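You operate a simulated robot arm through the tools that you are given. There is no shell and no other tool.

You are at the controls of a simulated two-armed robot. One attempt, no reset.

JOB
Wipe up the spill on the work top surface with the cream cloth and put it back.

The check looks at the end state, three seconds after you hand in, the way a careful person would. Anything else that was tipped, shoved, dropped, spilled or broken makes it a failure. Flat cloth is picked up by pressing the open fingertips on it (5 to 10 N) and closing them slowly along it; thin cloth reads only 2 to 8 mm in the jaws.

ROBOT AND FRAMES
Two 7-joint arms with two-finger parallel grippers on one trunk, on a base that drives. Base frame: it is fixed to the floor where the robot stands at the start and does not move with it; the origin is under the middle of the robot, x ahead of it, y to its left, z up. Units: m, degrees, N and s.
The left shoulder is at the start at [0.08, 0.131, 0.947], the right one opposite. With the tool pointing down near the work surface each hand reaches from about 0.4 to 0.86 m from the robot's upright axis, wherever it stands, measured 20 degrees to its own side. Places, roughly: cream cloth [2.75, -3, 0.75]. Payload 1.57 kg a hand.
Tool frame (each hand has its own): the origin (TCP) lies between the finger pads and is the grasp point; the fingertips stand 0.03 m ahead of it; z points along the fingers, y is the line along which they close. Largest opening 0.11 m; finger width 0.024, thickness 0.012; the body of the gripper, 0.048 by 0.112 m, starts 0.078 m behind the TCP.
Orientation is told as [roll, pitch, yaw] about the base's x, y, z axes, in that order, counted from this pose: with the fingers straight down and closing along the base's y, the tool's x points along the base's -x, its y along +y and its z along -z.

CONTROLS
- The arms move only by the tool step_arm. It takes "left_increments", "right_increments" or both (then of equal length, played together; a hand with none holds still); each is a list of rows, each a list of 6 numbers: the shift along the tool's x, y, z in units of 50 mm (1.0 is 50 mm), then the turn, a rotation vector about the tool's x, y, z in units of 4 degrees (1.0 is 4 degrees). In form: [[dx, dy, dz, ax, ay, az], ...]. A call has 1 to 20 rows; each row shifts and turns the commanded pose from where the row before left it, along the tool's axes as they then stand. "left_hand" and "right_hand" are, for a hand that has rows, the opening, from 0 (shut) to 1 (fully open), set as the call begins (left out, the last holds). A call with a number of a shift or a turn outside -1 to 1 is refused whole. Rows are played at 5 a second. More than 0.05 m and 8.6 degrees between two rows, or a gripper value outside its range, and nothing of the call is played. A pose out of reach is approached as far as the arm can. The call stops where the force on the tool passes 40 N (or 10 N more than at its start, if that is more) or the arm is blocked; 0.2 s more then pass. The fingers move at their own pace (about 0.108 m/s each) and stop on an object; they squeeze with about 43 N. The grip force told is the motor's: it shows also when the fingers shut on nothing. Time passes only in rows, and 0.2 s behind the last, so rows that do not move let the fingers close. It gives the time, the measured TCP pose, the force on the tool (base axes), the opening and the grip force at its end, in the units of the frame above (readings bear some noise), with the torque about the TCP (base axes, N m) and any sound that the robot's microphone picked up.
- Cameras (640 x 400 px; columns grow to the right, rows downward): "scene" is now at [-0.0532, 0.0069, 1.4198]; the picture's right is [0.09, -1.00, 0.00], its down [-0.57, -0.05, -0.82] and it looks along [0.82, 0.08, -0.57] (base axes); focal length 290 px, centre (320, 200). "left" rides on the left gripper at [0.07, -0.016, -0.141] in its tool frame; the picture's right is [0.23, 0.97, 0.00], its down [-0.86, 0.20, -0.48] and it looks along [-0.47, 0.11, 0.88] (tool axes); focal length 222 px, centre (320, 200). "right" rides on the right gripper at [0.07, 0.016, -0.141] in its tool frame; the picture's right is [-0.23, 0.97, 0.00], its down [-0.86, -0.20, -0.48] and it looks along [-0.47, -0.11, 0.88] (tool axes); focal length 222 px, centre (320, 200). There is no depth. A picture from a camera that has moved, and an enlarged one, comes with that camera's place and axes in the base frame and with its lens.
- camera(camera): a new picture of that camera. No time passes.
- steer(legs): drives the robot by 1 to 6 legs, each [ahead, left, turn to the left] in m, m and degrees, along the robot's own axes; the way and the turn of a leg run together, so that a leg with both is an arc; at most 1.5 m and 180 degrees a leg. The arms and the cameras ride along, it lands a little off, and it stops where it bumps. It gives what a move gives.
- aim_head(pan, tilt): turns the head with the scene camera to pan (to the left, within 109 degrees either way) and tilt (down, from -29 to 69), counted from straight ahead of the robot. It gives what a move gives.
- enlarge(camera, box): a new picture of the part [left, top, right, bottom] of that camera's present view, enlarged. No time passes.
- job_done(): hands the job in; it is judged then, once.

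Nothing tells you exact positions but the pictures and the camera data. Unless the task says otherwise, let go and move clear before handing in.

The tools are called after "Emit:" by a JSON object that holds its "op" and its "data". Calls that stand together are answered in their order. step_arm: Moves the arms, as the interface text tells. Its arguments: {"type":"object","properties":{"left_increments":{"type":"array","items":{"type":"array","items":{"type":"number"}}},"left_hand":{"type":"number"},"right_increments":{"type":"array","items":{"type":"array","items":{"type":"number"}}},"right_hand":{"type":"number"}},"required":[]} The other tools are called the same way: steer (legs) drives the base; aim_head (pan, tilt) turns the head that bears the scene camera; camera (camera) takes a picture; enlarge (camera, box) takes an enlarged picture of a part of a camera's view; job_done () hands the job in.

At the start:

```text
time_s: 0.0
left_tool_pos: [0.5259, 0.1714, 1.0877]
left_orientation: [0.0, -0.1, 0.0]
left_force: [0.4, 0.5, -0.3]
left_torque: [0.03, 0.02, 0.0]
left_opening: 0.1101
left_grasp_force: 0.1
right_tool_pos: [0.5324, -0.2567, 1.0409]
right_orientation: [0.0, 0.1, 0.0]
right_force: [-0.7, 0.0, -0.6]
right_torque: [0.0, -0.03, 0.0]
right_opening: 0.11
right_grasp_force: 0.0
robot x, y, heading: [0.0009, -0.0022, 0.0]
head pan, tilt: [5.3, 34.8]
```

scene: 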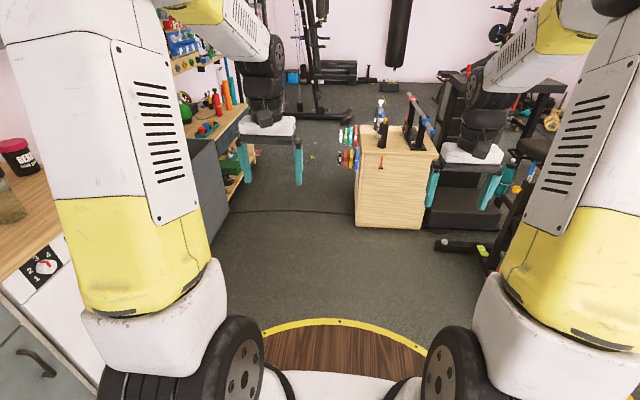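
right: 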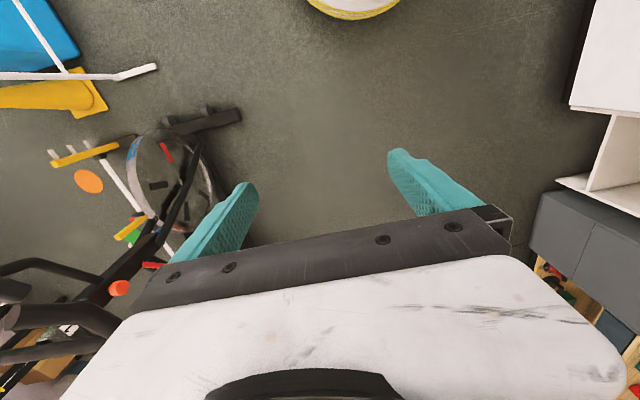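
left: 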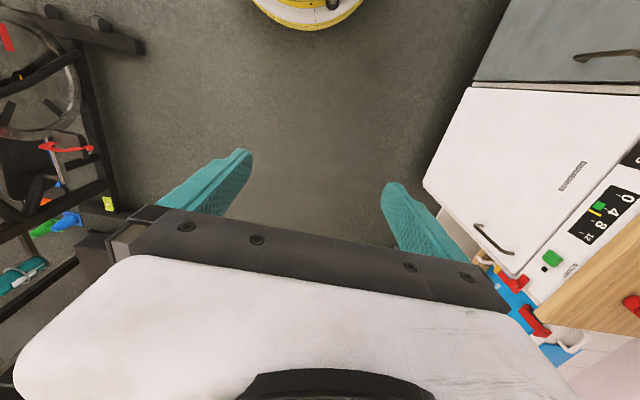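

I see a gym-like room with a work bench on the left, a wooden box ahead and gym gear on the right. The cloth is told to be around [2.75, -3, 0.75], ahead and right; I'll turn the head to look that way.

Emit:
{"op": "aim_head", "data": {"pan": -47, "tilt": 15}}

Emit:
{"op": "camera", "data": {"camera": "scene"}}

```text
time_s: 1.2
left_tool_pos: [0.5244, 0.1717, 1.087]
left_orientation: [-0.1, -0.1, 0.0]
left_force: [0.7, -0.5, -0.1]
left_torque: [-0.01, 0.0, 0.0]
left_opening: 0.1101
left_grasp_force: 0.0
right_tool_pos: [0.5314, -0.2567, 1.0394]
right_orientation: [0.0, 0.1, 0.0]
right_force: [-0.8, -0.2, 0.6]
right_torque: [-0.01, 0.0, -0.02]
right_opening: 0.1101
right_grasp_force: 0.0
robot x, y, heading: [0.0004, -0.0002, -0.3]
head pan, tilt: [-47.0, 15.0]
```

```text
taken
camera scene: at [-0.0773, -0.0695, 1.4515], right [-0.73, -0.68, 0.0], down [-0.18, 0.19, -0.97], along [0.66, -0.71, -0.26], focal length 290 px, centre (320, 200)
```

scene: 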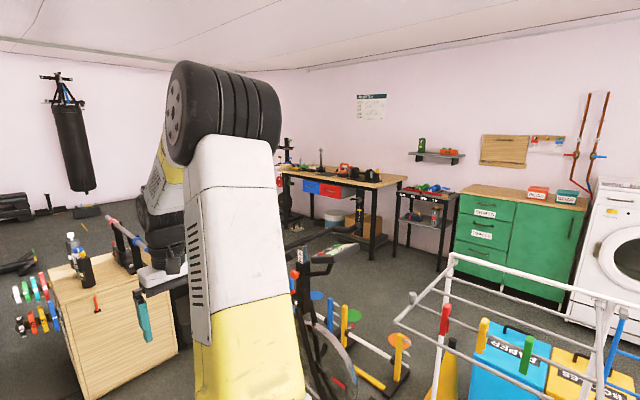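

The work bench with a wooden top stands in the direction of the cloth, about (315,173) in this view. Let me enlarge that part and look at the rest of the room.

Emit:
{"op": "enlarge", "data": {"camera": "scene", "box": [250, 110, 470, 280]}}

Emit:
{"op": "aim_head", "data": {"pan": -80, "tilt": 30}}

Emit:
{"op": "camera", "data": {"camera": "scene"}}

Emit:
{"op": "aim_head", "data": {"pan": -20, "tilt": 30}}

Emit:
{"op": "camera", "data": {"camera": "scene"}}

```text
2.35 times, centred on (360, 195) of scene
camera zoom: at [-0.0773, -0.0695, 1.4515], right [-0.73, -0.68, 0.0], down [-0.18, 0.19, -0.97], along [0.66, -0.71, -0.26], focal length 682 px, centre (226, 212)
```

zoom: 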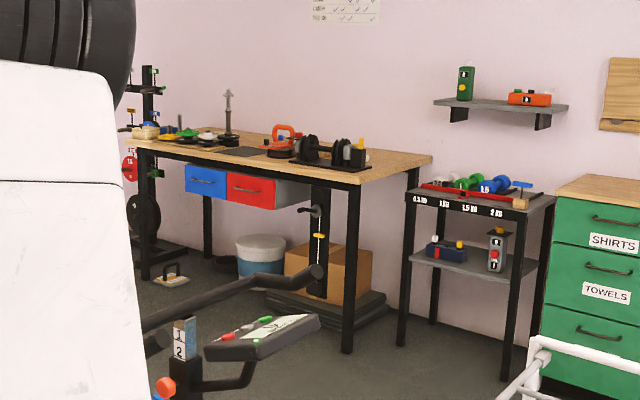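

```text
time_s: 2.2
left_tool_pos: [0.5233, 0.1732, 1.0877]
left_orientation: [0.0, 0.0, 0.0]
left_force: [-0.6, -0.1, -0.5]
left_torque: [0.01, -0.01, 0.01]
left_opening: 0.1099
left_grasp_force: 0.1
right_tool_pos: [0.531, -0.2569, 1.0393]
right_orientation: [0.0, 0.0, 0.0]
right_force: [0.3, -0.3, 0.2]
right_torque: [0.03, 0.0, -0.04]
right_opening: 0.1097
right_grasp_force: 0.1
robot x, y, heading: [-0.0003, -0.0002, 0.1]
head pan, tilt: [-80.0, 30.0]
```

```text
taken
camera scene: at [-0.1253, -0.0903, 1.4274], right [-0.98, -0.17, 0.0], down [-0.09, 0.49, -0.87], along [0.15, -0.85, -0.5], focal length 290 px, centre (320, 200)
```

scene: 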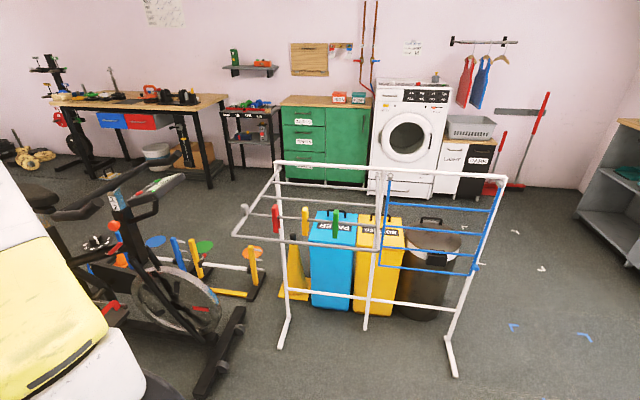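

```text
time_s: 3.5
left_tool_pos: [0.5249, 0.1704, 1.0873]
left_orientation: [-0.1, 0.0, 0.0]
left_force: [0.0, -0.2, 0.2]
left_torque: [-0.04, 0.03, 0.01]
left_opening: 0.1099
left_grasp_force: 0.0
right_tool_pos: [0.5316, -0.2578, 1.0389]
right_orientation: [0.0, 0.0, 0.0]
right_force: [-0.2, 0.3, -0.3]
right_torque: [0.01, -0.04, 0.03]
right_opening: 0.11
right_grasp_force: 0.1
robot x, y, heading: [0.0008, 0.0024, 0.0]
head pan, tilt: [-20.0, 30.0]
```

```text
taken
camera scene: at [-0.0561, -0.0322, 1.4273], right [-0.34, -0.94, 0.0], down [-0.47, 0.17, -0.87], along [0.81, -0.3, -0.5], focal length 290 px, centre (320, 200)
```

scene: 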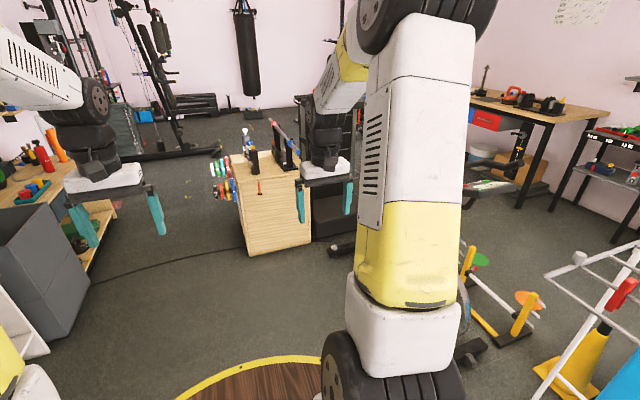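

The spill bench stands against the far wall on the right (roughly x 1.6–3.4, y −2.8 to −3.6). A bike, hurdles and a wooden box lie between, so I drive a little ahead and look around for a free way.

Emit:
{"op": "steer", "data": {"legs": [[0.6, 0.1, 0]]}}

Emit:
{"op": "aim_head", "data": {"pan": -60, "tilt": 35}}

Emit:
{"op": "camera", "data": {"camera": "scene"}}

Emit:
{"op": "aim_head", "data": {"pan": 0, "tilt": 20}}

Emit:
{"op": "camera", "data": {"camera": "scene"}}

```text
time_s: 6.9
left_tool_pos: [1.1237, 0.2714, 1.0875]
left_orientation: [0.0, 0.0, -0.1]
left_force: [0.0, 0.5, 0.8]
left_torque: [-0.01, 0.01, 0.05]
left_opening: 0.1104
left_grasp_force: 0.1
right_tool_pos: [1.1312, -0.1586, 1.0389]
right_orientation: [-0.1, 0.0, -0.1]
right_force: [0.0, 0.0, -0.2]
right_torque: [0.0, -0.01, 0.01]
right_opening: 0.1097
right_grasp_force: 0.1
robot x, y, heading: [0.6, 0.0992, -0.2]
head pan, tilt: [-20.0, 30.0]
```

```text
time_s: 8.0
left_tool_pos: [1.1237, 0.2719, 1.0879]
left_orientation: [0.0, -0.1, 0.0]
left_force: [0.0, 0.5, -0.4]
left_torque: [0.0, 0.02, -0.02]
left_opening: 0.1099
left_grasp_force: 0.0
right_tool_pos: [1.1301, -0.1566, 1.0399]
right_orientation: [0.0, 0.0, -0.1]
right_force: [0.3, -1.4, 0.1]
right_torque: [0.0, -0.03, 0.0]
right_opening: 0.1101
right_grasp_force: 0.0
robot x, y, heading: [0.603, 0.0947, -0.1]
head pan, tilt: [-60.0, 35.0]
```

```text
taken
camera scene: at [0.5019, 0.0235, 1.4195], right [-0.87, -0.5, 0.0], down [-0.29, 0.5, -0.82], along [0.41, -0.71, -0.57], focal length 290 px, centre (320, 200)
```

scene: 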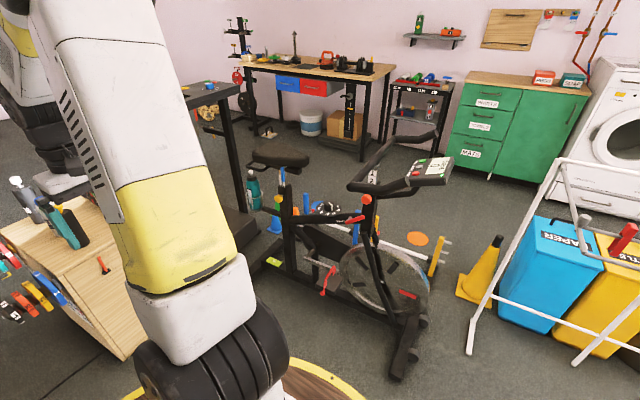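

```text
time_s: 9.3
left_tool_pos: [1.1232, 0.2709, 1.0883]
left_orientation: [0.1, 0.1, 0.0]
left_force: [0.3, 0.0, 1.0]
left_torque: [0.03, 0.0, -0.03]
left_opening: 0.11
left_grasp_force: 0.1
right_tool_pos: [1.1308, -0.1569, 1.0408]
right_orientation: [-0.1, 0.1, -0.2]
right_force: [0.0, -1.0, -1.4]
right_torque: [0.02, -0.01, 0.0]
right_opening: 0.11
right_grasp_force: 0.0
robot x, y, heading: [0.5981, 0.0979, -0.1]
head pan, tilt: [0.0, 20.0]
```

```text
taken
camera scene: at [0.5511, 0.0996, 1.4433], right [0.0, -1.0, 0.0], down [-0.34, 0.0, -0.94], along [0.94, 0.0, -0.34], focal length 290 px, centre (320, 200)
```

scene: 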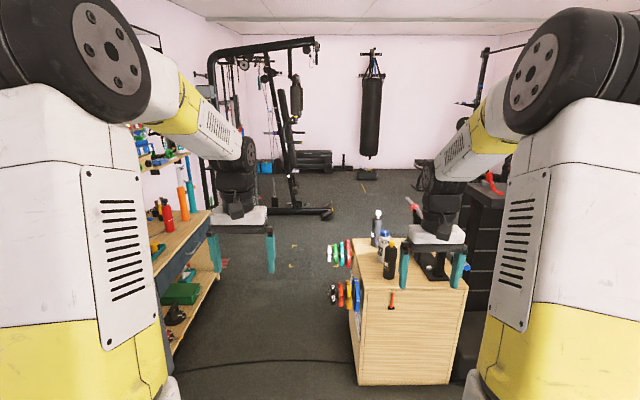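

The bike (about x 0.5–1.5, y −0.7 to −1.0) and the treadmill behind the box block the straight way. The corridor at y ≈ −2.2 in front of the green cabinet looks free, reached round the drying rack (x −0.63 to 0.23). I go back to the start, turn right and look that way.

Emit:
{"op": "steer", "data": {"legs": [[-0.6, -0.1, 0], [0, 0, -90]]}}

Emit:
{"op": "aim_head", "data": {"pan": -50, "tilt": 35}}

Emit:
{"op": "camera", "data": {"camera": "scene"}}

Emit:
{"op": "aim_head", "data": {"pan": -100, "tilt": 35}}

Emit:
{"op": "camera", "data": {"camera": "scene"}}

Emit:
{"op": "aim_head", "data": {"pan": 0, "tilt": 25}}

Emit:
{"op": "camera", "data": {"camera": "scene"}}

```text
time_s: 16.6
left_tool_pos: [0.1494, -0.5273, 1.0883]
left_orientation: [0.0, 0.0, -91.6]
left_force: [-0.3, 0.0, 0.9]
left_torque: [0.02, 0.0, 0.0]
left_opening: 0.11
left_grasp_force: 0.1
right_tool_pos: [-0.2799, -0.5217, 1.0402]
right_orientation: [0.0, 0.0, -91.7]
right_force: [-0.2, 0.5, -0.8]
right_torque: [0.01, 0.01, -0.01]
right_opening: 0.11
right_grasp_force: 0.0
robot x, y, heading: [-0.0079, 0.0018, -91.5]
head pan, tilt: [0.0, 20.0]
```

```text
time_s: 17.8
left_tool_pos: [0.1488, -0.5269, 1.0884]
left_orientation: [0.0, 0.0, -91.7]
left_force: [0.5, 0.4, 0.1]
left_torque: [0.0, -0.01, 0.01]
left_opening: 0.1101
left_grasp_force: 0.1
right_tool_pos: [-0.2801, -0.5219, 1.0394]
right_orientation: [0.0, 0.1, -91.7]
right_force: [1.1, 0.2, -0.8]
right_torque: [0.0, 0.0, -0.01]
right_opening: 0.1098
right_grasp_force: 0.1
robot x, y, heading: [-0.0044, 0.0005, -91.5]
head pan, tilt: [-50.0, 35.0]
```

```text
taken
camera scene: at [-0.0739, 0.0859, 1.4195], right [-0.62, 0.78, 0.0], down [0.45, 0.36, -0.82], along [-0.64, -0.51, -0.57], focal length 290 px, centre (320, 200)
```

scene: 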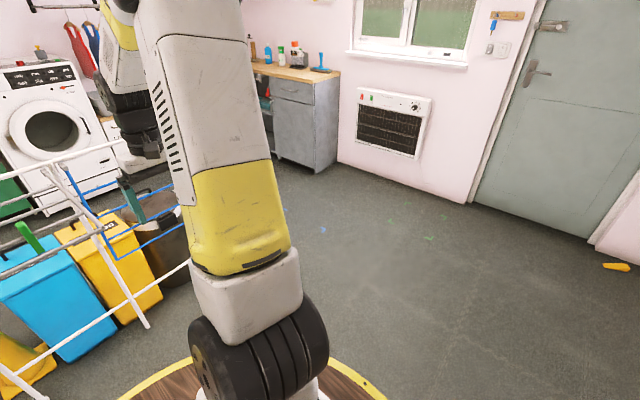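

```text
time_s: 19.0
left_tool_pos: [0.1491, -0.5267, 1.0883]
left_orientation: [0.0, 0.0, -91.7]
left_force: [-0.3, -0.5, 0.4]
left_torque: [0.0, 0.02, 0.02]
left_opening: 0.1099
left_grasp_force: 0.1
right_tool_pos: [-0.2795, -0.5229, 1.0397]
right_orientation: [0.0, 0.0, -91.7]
right_force: [-0.3, 0.4, 0.7]
right_torque: [0.03, -0.01, -0.02]
right_opening: 0.1099
right_grasp_force: 0.1
robot x, y, heading: [-0.0076, 0.0061, -91.6]
head pan, tilt: [-100.0, 35.0]
```

```text
taken
camera scene: at [-0.0911, 0.1583, 1.4195], right [0.2, 0.98, 0.0], down [0.56, -0.12, -0.82], along [-0.8, 0.17, -0.57], focal length 290 px, centre (320, 200)
```

scene: 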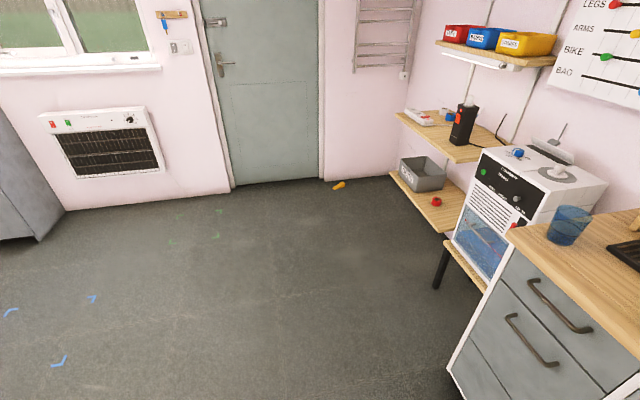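

```text
time_s: 20.7
left_tool_pos: [0.1492, -0.5269, 1.0884]
left_orientation: [0.0, 0.0, -91.7]
left_force: [-0.9, 0.0, 0.0]
left_torque: [-0.02, 0.0, -0.02]
left_opening: 0.11
left_grasp_force: 0.1
right_tool_pos: [-0.2805, -0.5229, 1.039]
right_orientation: [0.0, 0.0, -91.8]
right_force: [-0.2, 0.7, -0.6]
right_torque: [0.0, 0.02, 0.01]
right_opening: 0.11
right_grasp_force: 0.1
robot x, y, heading: [-0.0084, 0.0048, -91.6]
head pan, tilt: [0.0, 25.0]
```

```text
taken
camera scene: at [-0.0076, 0.0485, 1.4353], right [-1.0, 0.03, 0.0], down [0.01, 0.42, -0.91], along [-0.03, -0.91, -0.42], focal length 290 px, centre (320, 200)
```

scene: 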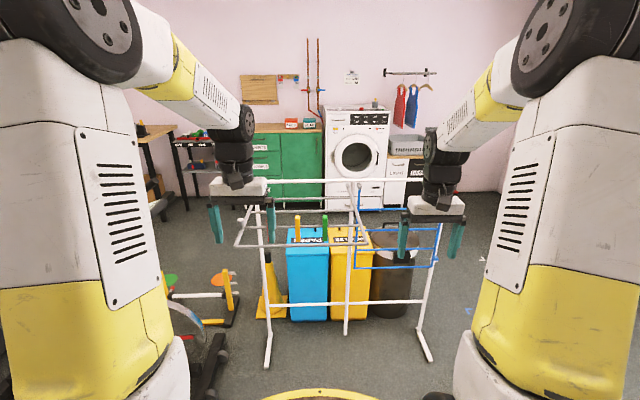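

The floor to the right (x −0.7 to −1.7) is free, so I strafe right past the drying rack, then drive ahead to the corridor and check.

Emit:
{"op": "steer", "data": {"legs": [[0, -1.25, 1.6], [1.1, 0, 0]]}}

Emit:
{"op": "camera", "data": {"camera": "scene"}}

Emit:
{"op": "aim_head", "data": {"pan": 45, "tilt": 30}}

Emit:
{"op": "camera", "data": {"camera": "scene"}}

```text
time_s: 32.3
left_tool_pos: [-1.0774, -1.6129, 1.0887]
left_orientation: [-0.1, 0.0, -89.5]
left_force: [0.3, -0.1, 0.4]
left_torque: [0.0, 0.0, -0.01]
left_opening: 0.1099
left_grasp_force: 0.0
right_tool_pos: [-1.5042, -1.6256, 1.0406]
right_orientation: [0.0, 0.0, -89.4]
right_force: [0.4, 0.0, 0.1]
right_torque: [-0.04, -0.02, 0.03]
right_opening: 0.1102
right_grasp_force: 0.0
robot x, y, heading: [-1.2542, -1.0886, -89.6]
head pan, tilt: [0.0, 25.0]
```

```text
taken
camera scene: at [-1.2547, -1.0434, 1.4353], right [-1.0, -0.01, 0.0], down [0.0, 0.42, -0.91], along [0.01, -0.91, -0.42], focal length 290 px, centre (320, 200)
```

scene: 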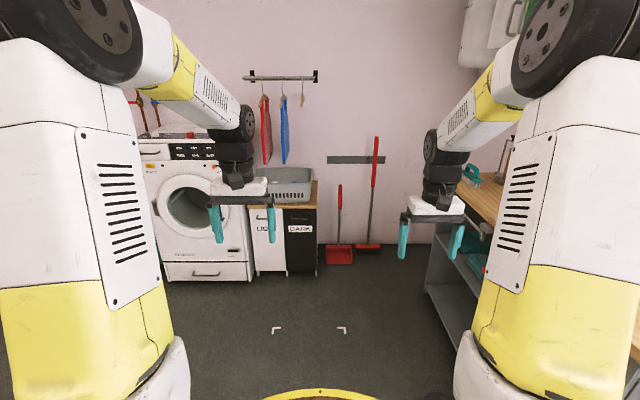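

```text
time_s: 33.4
left_tool_pos: [-1.077, -1.6124, 1.088]
left_orientation: [0.0, 0.0, -89.5]
left_force: [-0.4, -0.9, -0.6]
left_torque: [-0.01, -0.02, -0.01]
left_opening: 0.1101
left_grasp_force: 0.0
right_tool_pos: [-1.5037, -1.625, 1.0398]
right_orientation: [0.0, 0.0, -89.3]
right_force: [0.1, -1.0, -0.4]
right_torque: [0.01, -0.03, -0.02]
right_opening: 0.1099
right_grasp_force: 0.0
robot x, y, heading: [-1.251, -1.0889, -89.4]
head pan, tilt: [45.0, 30.0]
```

```text
taken
camera scene: at [-1.1911, -1.0147, 1.4273], right [-0.7, -0.71, 0.0], down [-0.36, 0.35, -0.87], along [0.62, -0.61, -0.5], focal length 290 px, centre (320, 200)
```

scene: 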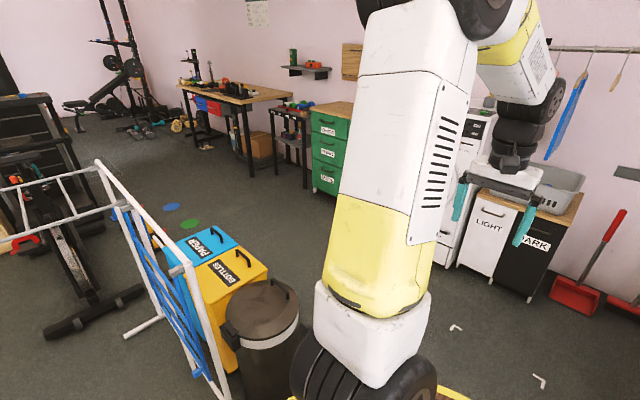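

The corridor towards the bench looks free along y ≈ −2.15. I drive ahead to it, strafe left half the way, and look again.

Emit:
{"op": "steer", "data": {"legs": [[1.06, 0, -0.5], [0, 1.4, 0]]}}

Emit:
{"op": "aim_head", "data": {"pan": 75, "tilt": 25}}

Emit:
{"op": "camera", "data": {"camera": "scene"}}

Emit:
{"op": "aim_head", "data": {"pan": 105, "tilt": 35}}

Emit:
{"op": "camera", "data": {"camera": "scene"}}

```text
time_s: 42.6
left_tool_pos: [-0.3561, -2.7067, 1.0875]
left_orientation: [0.0, 0.0, -91.5]
left_force: [-0.4, -0.3, -0.5]
left_torque: [0.0, 0.02, 0.0]
left_opening: 0.1097
left_grasp_force: 0.0
right_tool_pos: [-0.8022, -2.7, 1.0418]
right_orientation: [-1.2, 0.1, -92.4]
right_force: [-25.6, 1.7, 4.6]
right_torque: [0.05, -0.5, 0.35]
right_opening: 0.0876
right_grasp_force: 0.2
robot x, y, heading: [-0.5127, -2.1781, -91.4]
head pan, tilt: [45.0, 30.0]
stopped in leg 2: the force on the tool passed its limit at 57 N (the readings are from after the stop); the commanded pose is now the measured one
```

```text
time_s: 43.5
left_tool_pos: [-0.3546, -2.7065, 1.0885]
left_orientation: [0.1, 0.0, -91.5]
left_force: [0.6, 0.6, 0.6]
left_torque: [-0.01, 0.02, 0.01]
left_opening: 0.1099
left_grasp_force: 0.1
right_tool_pos: [-0.7989, -2.701, 1.0413]
right_orientation: [-1.0, -0.1, -92.2]
right_force: [-31.6, 2.4, 5.8]
right_torque: [0.06, -0.59, 0.44]
right_opening: 0.0816
right_grasp_force: 0.1
robot x, y, heading: [-0.5127, -2.1798, -91.5]
head pan, tilt: [75.0, 25.0]
```

```text
taken
camera scene: at [-0.4229, -2.0654, 1.4354], right [-0.28, -0.96, 0.0], down [-0.4, 0.12, -0.91], along [0.87, -0.26, -0.42], focal length 290 px, centre (320, 200)
```

scene: 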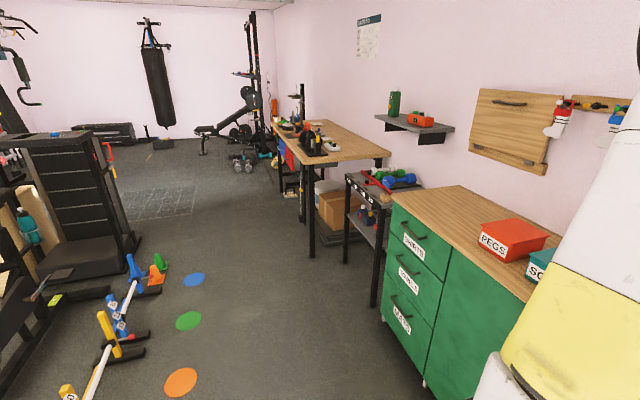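

```text
time_s: 44.5
left_tool_pos: [-0.3552, -2.7076, 1.0882]
left_orientation: [0.2, 0.0, -91.5]
left_force: [-0.8, 0.0, 0.1]
left_torque: [-0.01, -0.03, 0.0]
left_opening: 0.1102
left_grasp_force: 0.1
right_tool_pos: [-0.7992, -2.6999, 1.0407]
right_orientation: [-1.2, 0.0, -92.2]
right_force: [-32.2, 0.8, 3.3]
right_torque: [0.04, -0.49, 0.42]
right_opening: 0.0813
right_grasp_force: 0.1
robot x, y, heading: [-0.5122, -2.1775, -91.7]
head pan, tilt: [105.0, 35.0]
```

```text
taken
camera scene: at [-0.4256, -2.0188, 1.4196], right [0.23, -0.97, 0.0], down [-0.56, -0.13, -0.82], along [0.8, 0.19, -0.57], focal length 290 px, centre (320, 200)
```

scene: 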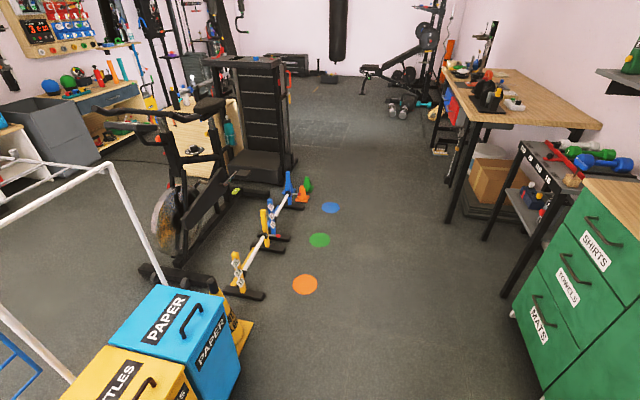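

The right hand bumped into something at x ≈ −0.75, z ≈ 1.0 (probably the clothes or the washing machine area). I look closely before moving.

Emit:
{"op": "camera", "data": {"camera": "right"}}

Emit:
{"op": "camera", "data": {"camera": "left"}}

Emit:
{"op": "aim_head", "data": {"pan": -10, "tilt": 40}}

Emit:
{"op": "camera", "data": {"camera": "scene"}}

```text
taken
camera right: at [-0.7776, -2.6315, 1.1813], right [0.96, -0.26, -0.02], down [-0.22, -0.85, 0.48], along [-0.14, -0.46, -0.88], focal length 222 px, centre (320, 200)
```

right: 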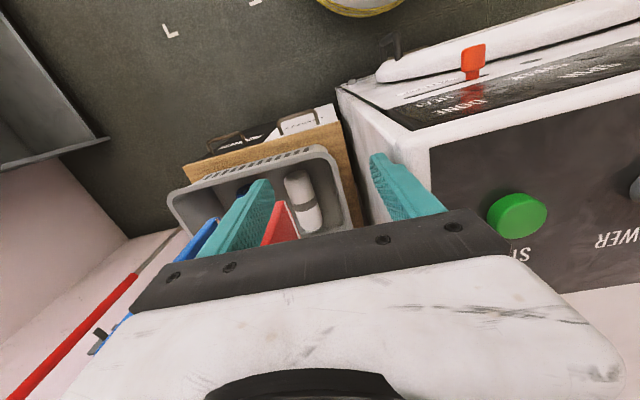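

```text
taken
camera left: at [-0.3685, -2.6381, 1.2273], right [0.98, 0.2, 0.0], down [0.18, -0.86, 0.48], along [0.1, -0.47, -0.88], focal length 222 px, centre (320, 200)
```

left: 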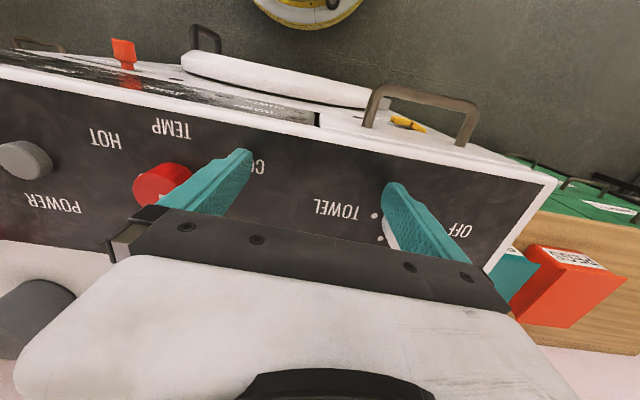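

```text
time_s: 46.4
left_tool_pos: [-0.3557, -2.7069, 1.0881]
left_orientation: [0.1, 0.0, -91.5]
left_force: [1.0, 0.1, 0.2]
left_torque: [-0.01, -0.01, 0.01]
left_opening: 0.1102
left_grasp_force: 0.0
right_tool_pos: [-0.7976, -2.7012, 1.0418]
right_orientation: [-1.2, 0.0, -92.2]
right_force: [-32.0, -0.6, 0.6]
right_torque: [-0.02, -0.3, 0.35]
right_opening: 0.0817
right_grasp_force: 0.0
robot x, y, heading: [-0.5082, -2.1744, -91.3]
head pan, tilt: [-10.0, 40.0]
```

```text
taken
camera scene: at [-0.5282, -2.1227, 1.4119], right [-0.98, 0.2, 0.0], down [0.13, 0.63, -0.77], along [-0.15, -0.75, -0.64], focal length 290 px, centre (320, 200)
```

scene: 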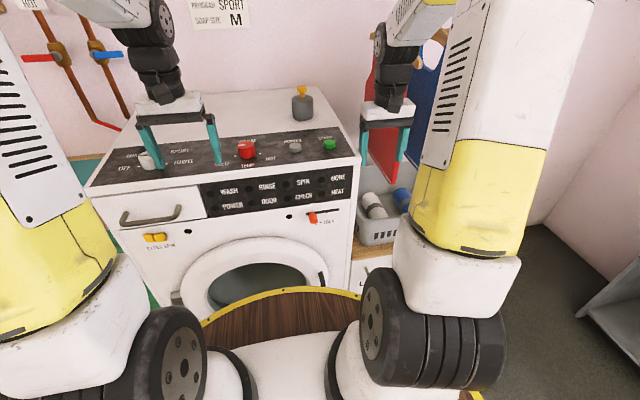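

The right fingers touched the side of the washing machine, whose top is at about z 1.05. I shift right to free the hand, then raise both hands and back off from the machine.

Emit:
{"op": "steer", "data": {"legs": [[0, -0.08, 0]]}}

Emit:
{"op": "step_arm", "data": {"left_increments": [[0, 0, -1, 0, 0, 0], [0, 0, -1, 0, 0, 0], [0, 0, -1, 0, 0, 0], [0, 0, -1, 0, 0, 0]], "right_increments": [[0, 0, -1, 0, 0, 0], [0, 0, -1, 0, 0, 0], [0, 0, -1, 0, 0, 0], [0, 0, -1, 0, 0, 0], [0, 0, -1, 0, 0, 0]]}}

```text
time_s: 47.5
left_tool_pos: [-0.4327, -2.7037, 1.0882]
left_orientation: [-0.1, 0.0, -91.4]
left_force: [-0.8, -0.3, 0.0]
left_torque: [0.0, 0.02, 0.01]
left_opening: 0.1099
left_grasp_force: 0.0
right_tool_pos: [-0.8747, -2.6998, 1.0414]
right_orientation: [-1.0, 0.0, -92.1]
right_force: [-0.1, 0.4, -0.9]
right_torque: [0.0, 0.03, 0.0]
right_opening: 0.1103
right_grasp_force: 0.0
robot x, y, heading: [-0.5885, -2.172, -91.3]
head pan, tilt: [-10.0, 40.0]
```

```text
refused: give rows for one hand, or as many for the one as for the other
```

The right hand is free now. I raise both hands by 0.2 m with equal rows and also level the right hand's small tilt.

Emit:
{"op": "step_arm", "data": {"left_increments": [[0, 0, -1, 0, 0, 0], [0, 0, -1, 0, 0, 0], [0, 0, -1, 0, 0, 0], [0, 0, -1, 0, 0, 0]], "right_increments": [[0, 0, -1, 0, 0, 0], [0, 0, -1, 0, 0, 0], [0, 0, -1, 0, 0, 0], [0, 0, -1, 0, 0, 0]]}}

Emit:
{"op": "camera", "data": {"camera": "scene"}}

Emit:
{"op": "camera", "data": {"camera": "left"}}

```text
time_s: 48.5
left_tool_pos: [-0.4305, -2.7027, 1.29]
left_orientation: [0.1, 0.1, -91.3]
left_force: [-0.1, 0.7, -0.7]
left_torque: [0.03, 0.0, -0.03]
left_opening: 0.11
left_grasp_force: 0.1
right_tool_pos: [-0.8696, -2.7005, 1.2429]
right_orientation: [-0.8, 0.0, -92.1]
right_force: [-0.1, 0.1, 0.5]
right_torque: [0.02, 0.05, 0.0]
right_opening: 0.1099
right_grasp_force: 0.0
robot x, y, heading: [-0.5939, -2.1736, -91.5]
head pan, tilt: [-10.0, 40.0]
```

```text
taken
camera scene: at [-0.6063, -2.1209, 1.412], right [-0.98, 0.2, 0.0], down [0.13, 0.63, -0.77], along [-0.15, -0.75, -0.64], focal length 290 px, centre (320, 200)
```

scene: 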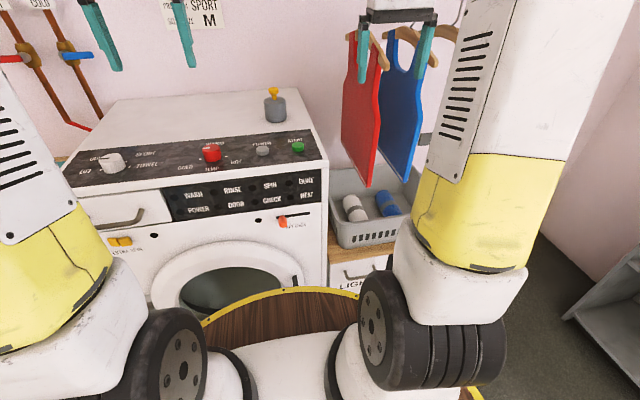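

```text
taken
camera left: at [-0.4445, -2.6334, 1.4285], right [0.98, 0.2, 0.0], down [0.18, -0.86, 0.48], along [0.1, -0.47, -0.88], focal length 222 px, centre (320, 200)
```

left: 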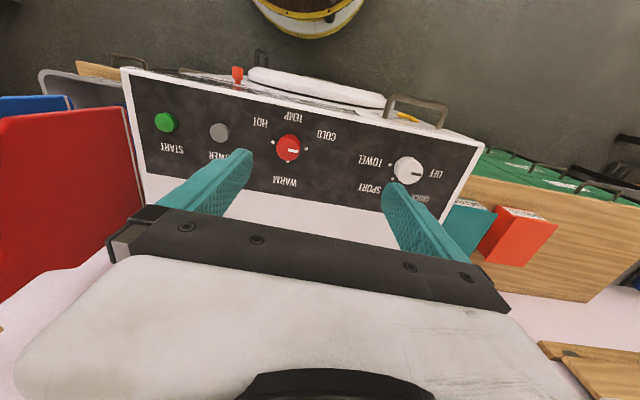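

Both hands are now well above the washing machine and nothing appears disturbed. I back off slightly to y ≈ −2.1 and strafe left along the corridor.

Emit:
{"op": "steer", "data": {"legs": [[-0.08, 0, 1.4], [0, 1.4, 0]]}}

Emit:
{"op": "aim_head", "data": {"pan": 45, "tilt": 30}}

Emit:
{"op": "camera", "data": {"camera": "scene"}}

Emit:
{"op": "aim_head", "data": {"pan": 90, "tilt": 30}}

Emit:
{"op": "camera", "data": {"camera": "scene"}}

```text
time_s: 56.2
left_tool_pos: [1.0108, -2.6052, 1.289]
left_orientation: [0.1, 0.0, -89.2]
left_force: [-1.1, -0.1, 0.0]
left_torque: [-0.01, 0.04, 0.01]
left_opening: 0.1099
left_grasp_force: 0.0
right_tool_pos: [0.5724, -2.6204, 1.2414]
right_orientation: [-1.0, 0.1, -89.9]
right_force: [0.0, 1.0, -0.2]
right_torque: [0.01, 0.02, 0.01]
right_opening: 0.1102
right_grasp_force: 0.1
robot x, y, heading: [0.8278, -2.0849, -89.2]
head pan, tilt: [-10.0, 40.0]
```

```text
time_s: 57.5
left_tool_pos: [1.0098, -2.6061, 1.2892]
left_orientation: [-0.1, -0.1, -89.1]
left_force: [-0.2, 0.1, 0.3]
left_torque: [-0.01, 0.01, 0.0]
left_opening: 0.1095
left_grasp_force: 0.1
right_tool_pos: [0.5715, -2.6208, 1.2415]
right_orientation: [-1.0, 0.0, -89.9]
right_force: [1.3, 0.9, -0.3]
right_torque: [-0.02, 0.01, 0.0]
right_opening: 0.11
right_grasp_force: 0.0
robot x, y, heading: [0.829, -2.0858, -89.1]
head pan, tilt: [45.0, 30.0]
```

```text
taken
camera scene: at [0.8915, -2.0112, 1.4273], right [-0.7, -0.72, 0.0], down [-0.36, 0.35, -0.87], along [0.62, -0.6, -0.5], focal length 290 px, centre (320, 200)
```

scene: 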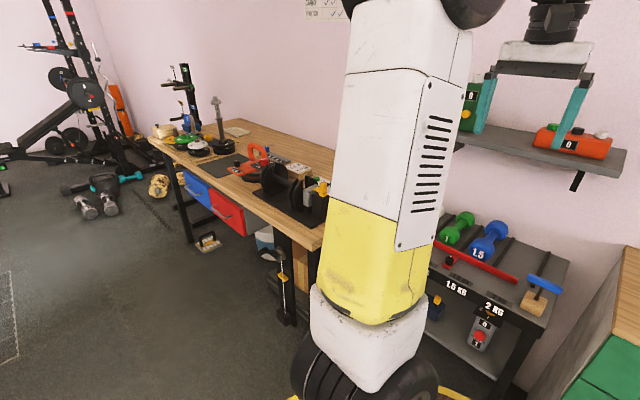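

```text
time_s: 58.6
left_tool_pos: [1.01, -2.6063, 1.2898]
left_orientation: [0.1, 0.0, -89.2]
left_force: [-0.1, 0.2, 0.6]
left_torque: [-0.02, -0.06, 0.0]
left_opening: 0.1101
left_grasp_force: 0.0
right_tool_pos: [0.5715, -2.6212, 1.2426]
right_orientation: [-0.9, -0.1, -90.0]
right_force: [-0.2, -0.3, 0.1]
right_torque: [-0.03, 0.0, -0.03]
right_opening: 0.1099
right_grasp_force: 0.1
robot x, y, heading: [0.8306, -2.0894, -89.2]
head pan, tilt: [90.0, 30.0]
```

```text
taken
camera scene: at [0.9172, -1.9469, 1.4273], right [0.01, -1.0, 0.0], down [-0.5, -0.01, -0.87], along [0.87, 0.01, -0.5], focal length 290 px, centre (320, 200)
```

scene: 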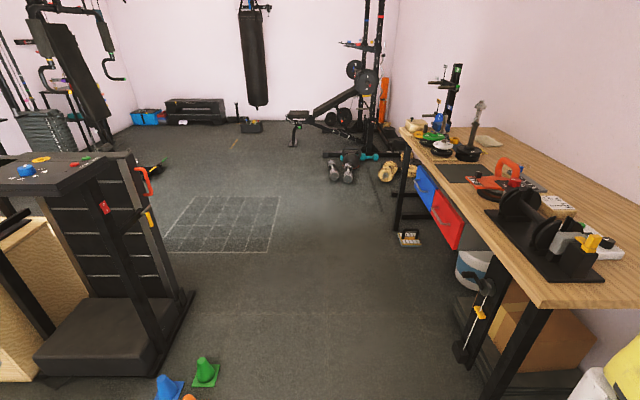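

The way to the bench is free and the bench top is now in view. I enlarge the bench top to find the cloth and the spill.

Emit:
{"op": "enlarge", "data": {"camera": "scene", "box": [390, 80, 630, 280]}}

Emit:
{"op": "steer", "data": {"legs": [[0, 1.2, 0]]}}

Emit:
{"op": "aim_head", "data": {"pan": 40, "tilt": 35}}

Emit:
{"op": "camera", "data": {"camera": "scene"}}

```text
2.00 times, centred on (510, 180) of scene
camera zoom: at [0.9172, -1.9469, 1.4273], right [0.01, -1.0, 0.0], down [-0.5, -0.01, -0.87], along [0.87, 0.01, -0.5], focal length 580 px, centre (-60, 240)
```

zoom: 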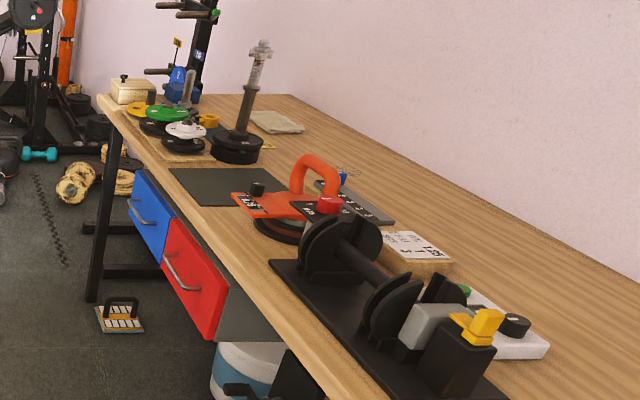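

```text
time_s: 64.7
left_tool_pos: [2.2321, -2.5766, 1.289]
left_orientation: [-0.1, 0.0, -88.2]
left_force: [0.6, -0.1, 0.4]
left_torque: [-0.02, 0.01, 0.02]
left_opening: 0.1098
left_grasp_force: 0.0
right_tool_pos: [1.7927, -2.5982, 1.2418]
right_orientation: [-0.8, 0.1, -88.9]
right_force: [0.6, -0.5, -0.7]
right_torque: [0.01, 0.03, -0.01]
right_opening: 0.11
right_grasp_force: 0.1
robot x, y, heading: [2.0423, -2.0612, -88.2]
head pan, tilt: [90.0, 30.0]
```

```text
time_s: 65.9
left_tool_pos: [2.2308, -2.5754, 1.2887]
left_orientation: [0.0, 0.0, -88.2]
left_force: [-0.1, 0.1, 0.0]
left_torque: [-0.02, -0.03, 0.02]
left_opening: 0.1099
left_grasp_force: 0.0
right_tool_pos: [1.793, -2.5992, 1.2426]
right_orientation: [-1.0, -0.1, -88.9]
right_force: [-0.1, -0.8, 0.0]
right_torque: [0.02, -0.03, -0.05]
right_opening: 0.1099
right_grasp_force: 0.1
robot x, y, heading: [2.0393, -2.0619, -88.6]
head pan, tilt: [40.0, 35.0]
```

```text
taken
camera scene: at [2.0944, -1.9869, 1.4195], right [-0.74, -0.67, 0.0], down [-0.38, 0.43, -0.82], along [0.55, -0.61, -0.57], focal length 290 px, centre (320, 200)
```

scene: 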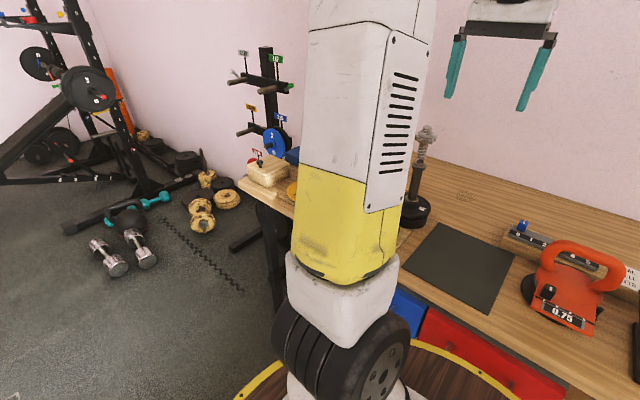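

The cream cloth lies near the back left of the bench, roughly [2.95, −3.1]. I strafe further left to stand before it and look down at the bench.

Emit:
{"op": "steer", "data": {"legs": [[0, 0.6, -1.5]]}}

Emit:
{"op": "aim_head", "data": {"pan": 0, "tilt": 40}}

Emit:
{"op": "camera", "data": {"camera": "scene"}}

Emit:
{"op": "camera", "data": {"camera": "left"}}

Emit:
{"op": "camera", "data": {"camera": "right"}}

```text
time_s: 69.3
left_tool_pos: [2.8221, -2.5669, 1.2883]
left_orientation: [0.1, 0.0, -89.4]
left_force: [0.8, 0.4, 0.3]
left_torque: [-0.03, -0.01, -0.01]
left_opening: 0.1101
left_grasp_force: 0.1
right_tool_pos: [2.3842, -2.5805, 1.2417]
right_orientation: [-0.9, 0.0, -90.0]
right_force: [-0.1, 0.0, 0.1]
right_torque: [-0.01, -0.02, 0.02]
right_opening: 0.11
right_grasp_force: 0.1
robot x, y, heading: [2.6461, -2.0444, -89.3]
head pan, tilt: [40.0, 35.0]
```

```text
time_s: 70.3
left_tool_pos: [2.8233, -2.5678, 1.2899]
left_orientation: [0.1, 0.0, -89.4]
left_force: [-0.2, -0.3, -0.4]
left_torque: [0.0, 0.0, 0.0]
left_opening: 0.1099
left_grasp_force: 0.0
right_tool_pos: [2.3843, -2.5814, 1.2424]
right_orientation: [-1.0, 0.0, -90.1]
right_force: [0.7, 0.1, -0.8]
right_torque: [0.0, -0.01, 0.01]
right_opening: 0.11
right_grasp_force: 0.0
robot x, y, heading: [2.6429, -2.0469, -89.6]
head pan, tilt: [0.0, 40.0]
```

```text
taken
camera scene: at [2.6417, -1.9938, 1.412], right [-1.0, -0.01, 0.0], down [-0.01, 0.64, -0.77], along [0.01, -0.77, -0.64], focal length 290 px, centre (320, 200)
```

scene: 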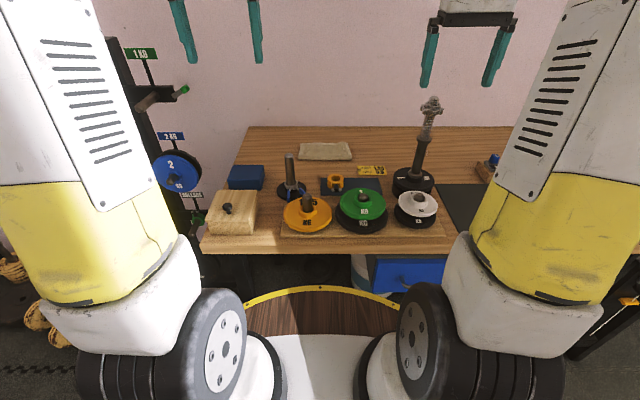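

```text
taken
camera left: at [2.8066, -2.4992, 1.4282], right [0.97, 0.24, 0.0], down [0.21, -0.85, 0.48], along [0.11, -0.47, -0.88], focal length 222 px, centre (320, 200)
```

left: 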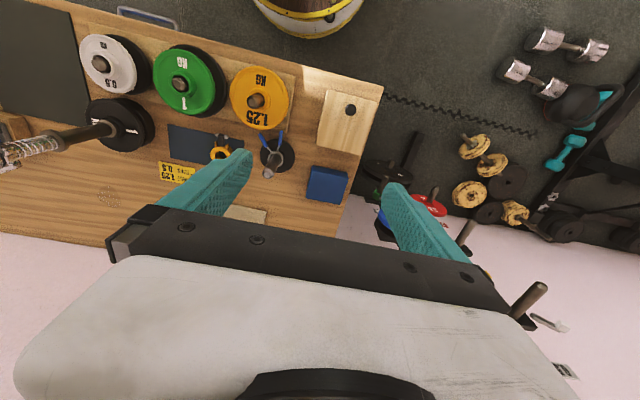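

```text
taken
camera right: at [2.4018, -2.5112, 1.383], right [0.97, -0.23, -0.02], down [-0.19, -0.85, 0.48], along [-0.12, -0.47, -0.88], focal length 222 px, centre (320, 200)
```

right: 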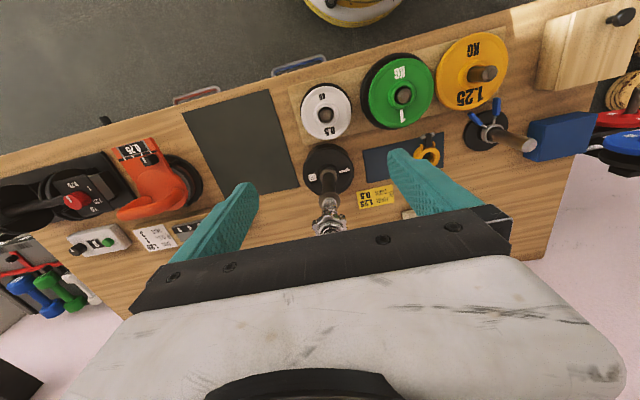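

The cloth lies at the back of the bench near x ≈ 2.65, y ≈ −3.0, and there is a faint mark on the wood at about (110,197) of the left view. I enlarge both.

Emit:
{"op": "enlarge", "data": {"camera": "left", "box": [40, 130, 300, 280]}}

Emit:
{"op": "enlarge", "data": {"camera": "scene", "box": [200, 110, 500, 270]}}

Emit:
{"op": "enlarge", "data": {"camera": "right", "box": [140, 60, 460, 260]}}

```text
2.46 times, centred on (170, 205) of left
camera zoom: at [2.8066, -2.4992, 1.4282], right [0.97, 0.24, 0.0], down [0.21, -0.85, 0.48], along [0.11, -0.47, -0.88], focal length 547 px, centre (689, 188)
```

zoom: 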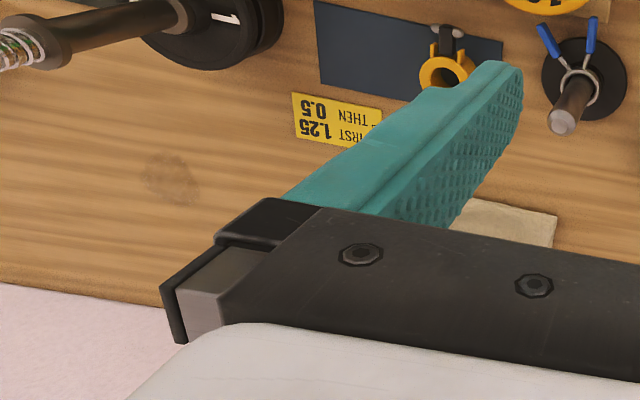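

```text
2.13 times, centred on (350, 190) of scene
camera zoom: at [2.6417, -1.9938, 1.412], right [-1.0, -0.01, 0.0], down [-0.01, 0.64, -0.77], along [0.01, -0.77, -0.64], focal length 619 px, centre (256, 221)
```

zoom: 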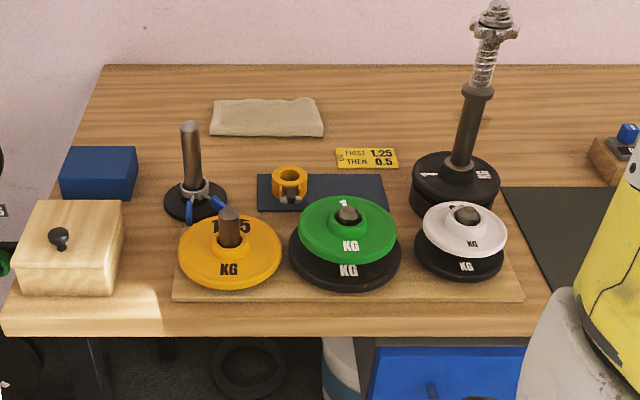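

```text
2.00 times, centred on (300, 160) of right
camera zoom: at [2.4018, -2.5112, 1.383], right [0.97, -0.23, -0.02], down [-0.19, -0.85, 0.48], along [-0.12, -0.47, -0.88], focal length 444 px, centre (360, 280)
```

zoom: 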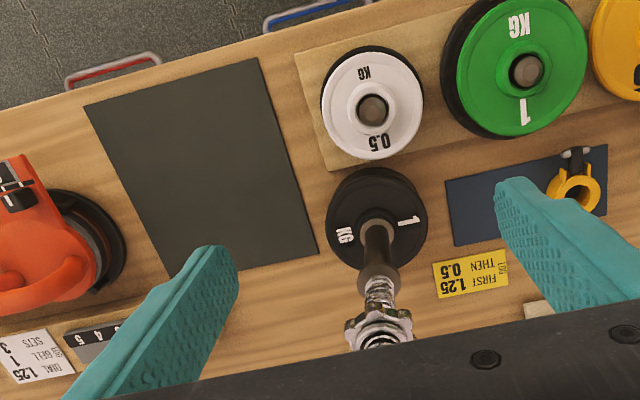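

Triangulating the yellow label puts the bench top at z ≈ 0.855, its front edge at y ≈ −2.48 and its left end at x ≈ 2.94. The cloth is about [2.63, −2.93] and the stain about [2.28, −2.94], with a tall pole at [2.365, −2.70] in between. I look to the left before turning the robot.

Emit:
{"op": "aim_head", "data": {"pan": 50, "tilt": 30}}

Emit:
{"op": "camera", "data": {"camera": "scene"}}

Emit:
{"op": "aim_head", "data": {"pan": -30, "tilt": 35}}

Emit:
{"op": "camera", "data": {"camera": "scene"}}

Emit:
{"op": "aim_head", "data": {"pan": 0, "tilt": 69}}

Emit:
{"op": "camera", "data": {"camera": "scene"}}

```text
time_s: 71.5
left_tool_pos: [2.8226, -2.5678, 1.289]
left_orientation: [-0.1, 0.0, -89.4]
left_force: [-0.3, -0.1, 0.5]
left_torque: [0.0, -0.03, 0.0]
left_opening: 0.1101
left_grasp_force: 0.1
right_tool_pos: [2.3845, -2.5817, 1.242]
right_orientation: [-0.9, -0.1, -90.0]
right_force: [1.1, 0.6, 0.6]
right_torque: [-0.02, -0.02, -0.02]
right_opening: 0.1099
right_grasp_force: 0.1
robot x, y, heading: [2.6432, -2.0463, -89.3]
head pan, tilt: [50.0, 30.0]
```

```text
taken
camera scene: at [2.7106, -1.9663, 1.4273], right [-0.64, -0.77, 0.0], down [-0.39, 0.32, -0.87], along [0.67, -0.55, -0.5], focal length 290 px, centre (320, 200)
```

scene: 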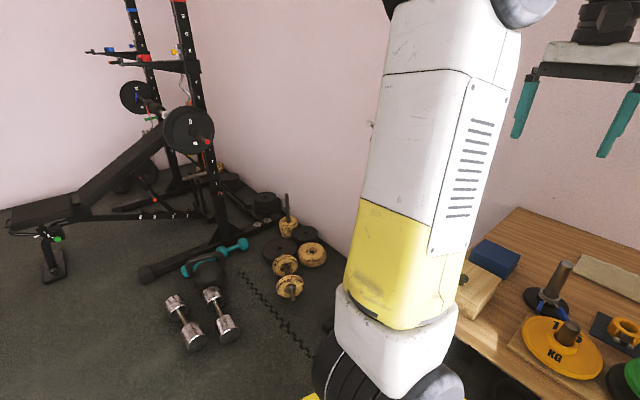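

```text
time_s: 73.1
left_tool_pos: [2.823, -2.5669, 1.2893]
left_orientation: [0.0, 0.1, -89.5]
left_force: [0.4, 0.2, 0.2]
left_torque: [-0.02, 0.0, 0.02]
left_opening: 0.11
left_grasp_force: 0.0
right_tool_pos: [2.3827, -2.5817, 1.242]
right_orientation: [-0.9, -0.1, -90.1]
right_force: [0.1, 0.4, -0.6]
right_torque: [0.04, 0.03, 0.02]
right_opening: 0.1097
right_grasp_force: 0.0
robot x, y, heading: [2.6464, -2.0441, -89.3]
head pan, tilt: [-30.0, 35.0]
```

```text
taken
camera scene: at [2.5976, -1.9855, 1.4195], right [-0.87, 0.49, 0.0], down [0.28, 0.5, -0.82], along [-0.4, -0.71, -0.57], focal length 290 px, centre (320, 200)
```

scene: 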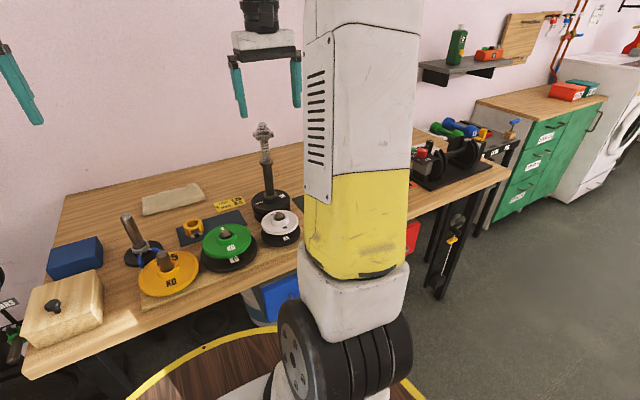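

```text
time_s: 74.0
left_tool_pos: [2.8228, -2.5671, 1.2887]
left_orientation: [0.0, -0.1, -89.5]
left_force: [0.1, -0.4, 0.3]
left_torque: [0.02, 0.01, 0.0]
left_opening: 0.11
left_grasp_force: 0.1
right_tool_pos: [2.384, -2.5814, 1.2417]
right_orientation: [-0.9, 0.0, -90.1]
right_force: [0.1, -0.1, -0.5]
right_torque: [0.02, 0.01, 0.0]
right_opening: 0.1101
right_grasp_force: 0.0
robot x, y, heading: [2.6412, -2.0503, -89.6]
head pan, tilt: [0.0, 68.8]
```

```text
taken
camera scene: at [2.6414, -1.9648, 1.3759], right [-1.0, -0.01, 0.0], down [-0.01, 0.93, -0.36], along [0.0, -0.36, -0.93], focal length 290 px, centre (320, 200)
```

scene: 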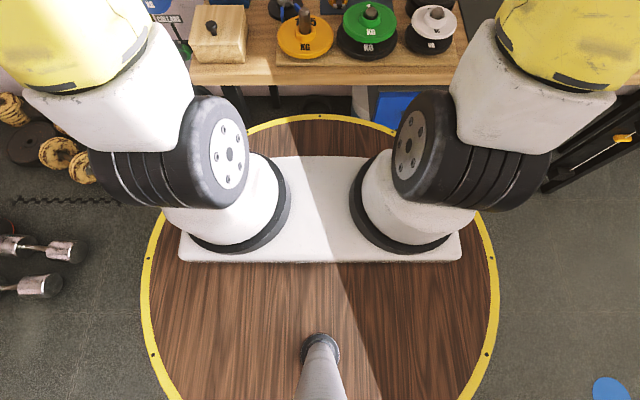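

The robot's round table top just clears the bench front (bench slab z 0.80–0.855, front y ≈ −2.5). I retract the left hand, level the right hand, then turn about 25° to the left so the right shoulder comes nearer to the cloth.

Emit:
{"op": "step_arm", "data": {"left_increments": [[1, 0, 0, 0, 0, 0], [1, 0, 0, 0, 0, 0], [1, 0, 0, 0, 0, 0]], "right_increments": [[0, 0, 0, -0.24, 0, 0], [0, 0, 0, 0, 0, 0], [0, 0, 0, 0, 0, 0]]}}

Emit:
{"op": "steer", "data": {"legs": [[0.0, 0.02, 24.5]]}}

Emit:
{"op": "aim_head", "data": {"pan": -25, "tilt": 40}}

Emit:
{"op": "camera", "data": {"camera": "scene"}}

Emit:
{"op": "camera", "data": {"camera": "right"}}

```text
time_s: 74.8
left_tool_pos: [2.8207, -2.4194, 1.29]
left_orientation: [0.0, 0.0, -89.4]
left_force: [1.2, -0.4, 0.0]
left_torque: [0.03, 0.02, -0.04]
left_opening: 0.1098
left_grasp_force: 0.0
right_tool_pos: [2.3838, -2.5815, 1.2416]
right_orientation: [0.0, 0.0, -90.1]
right_force: [0.5, -0.2, -1.3]
right_torque: [0.03, 0.02, -0.02]
right_opening: 0.1099
right_grasp_force: 0.2
robot x, y, heading: [2.6473, -2.047, -89.1]
head pan, tilt: [0.0, 68.8]
```

```text
time_s: 76.5
left_tool_pos: [2.9785, -2.3066, 1.2893]
left_orientation: [0.1, 0.0, -64.7]
left_force: [-1.2, -0.1, 1.2]
left_torque: [0.0, -0.01, -0.01]
left_opening: 0.1097
left_grasp_force: 0.1
right_tool_pos: [2.6488, -2.6365, 1.2422]
right_orientation: [0.0, 0.0, -65.4]
right_force: [-0.4, -0.3, 0.6]
right_torque: [0.03, 0.0, -0.03]
right_opening: 0.1103
right_grasp_force: 0.1
robot x, y, heading: [2.6623, -2.0402, -64.9]
head pan, tilt: [0.0, 68.8]
```

```text
time_s: 77.5
left_tool_pos: [2.977, -2.3069, 1.2885]
left_orientation: [0.0, 0.0, -64.7]
left_force: [0.4, 0.1, 0.3]
left_torque: [0.01, 0.02, 0.02]
left_opening: 0.11
left_grasp_force: 0.0
right_tool_pos: [2.6504, -2.6363, 1.2424]
right_orientation: [0.0, 0.1, -65.4]
right_force: [0.1, 0.9, 0.2]
right_torque: [0.01, 0.01, 0.0]
right_opening: 0.11
right_grasp_force: 0.0
robot x, y, heading: [2.6612, -2.042, -64.7]
head pan, tilt: [-25.0, 40.0]
```

```text
taken
camera scene: at [2.6023, -2.0027, 1.4119], right [-1.0, -0.01, 0.0], down [0.0, 0.64, -0.77], along [0.0, -0.77, -0.64], focal length 290 px, centre (320, 200)
```

scene: 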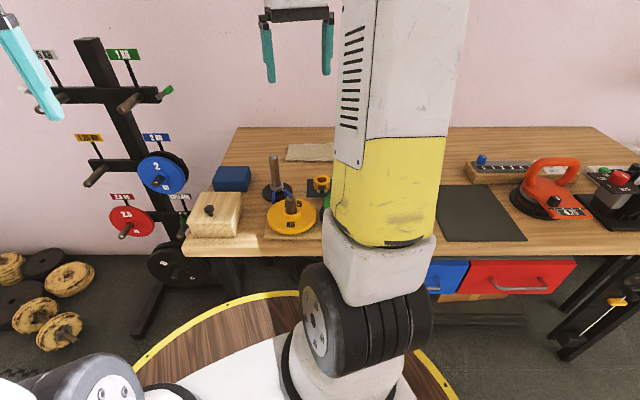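

```text
taken
camera right: at [2.6349, -2.5658, 1.3833], right [0.98, 0.2, 0.0], down [0.17, -0.86, 0.48], along [0.1, -0.47, -0.88], focal length 222 px, centre (320, 200)
```

right: 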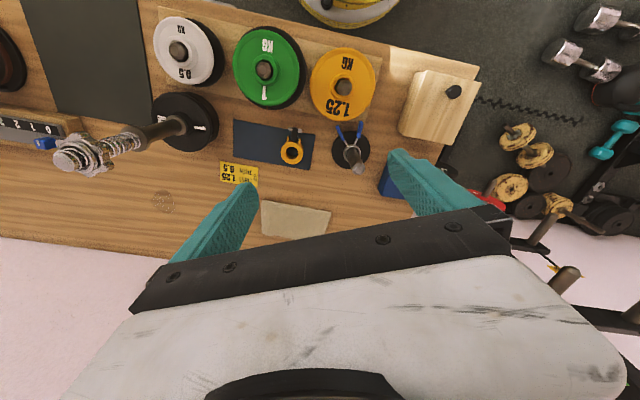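

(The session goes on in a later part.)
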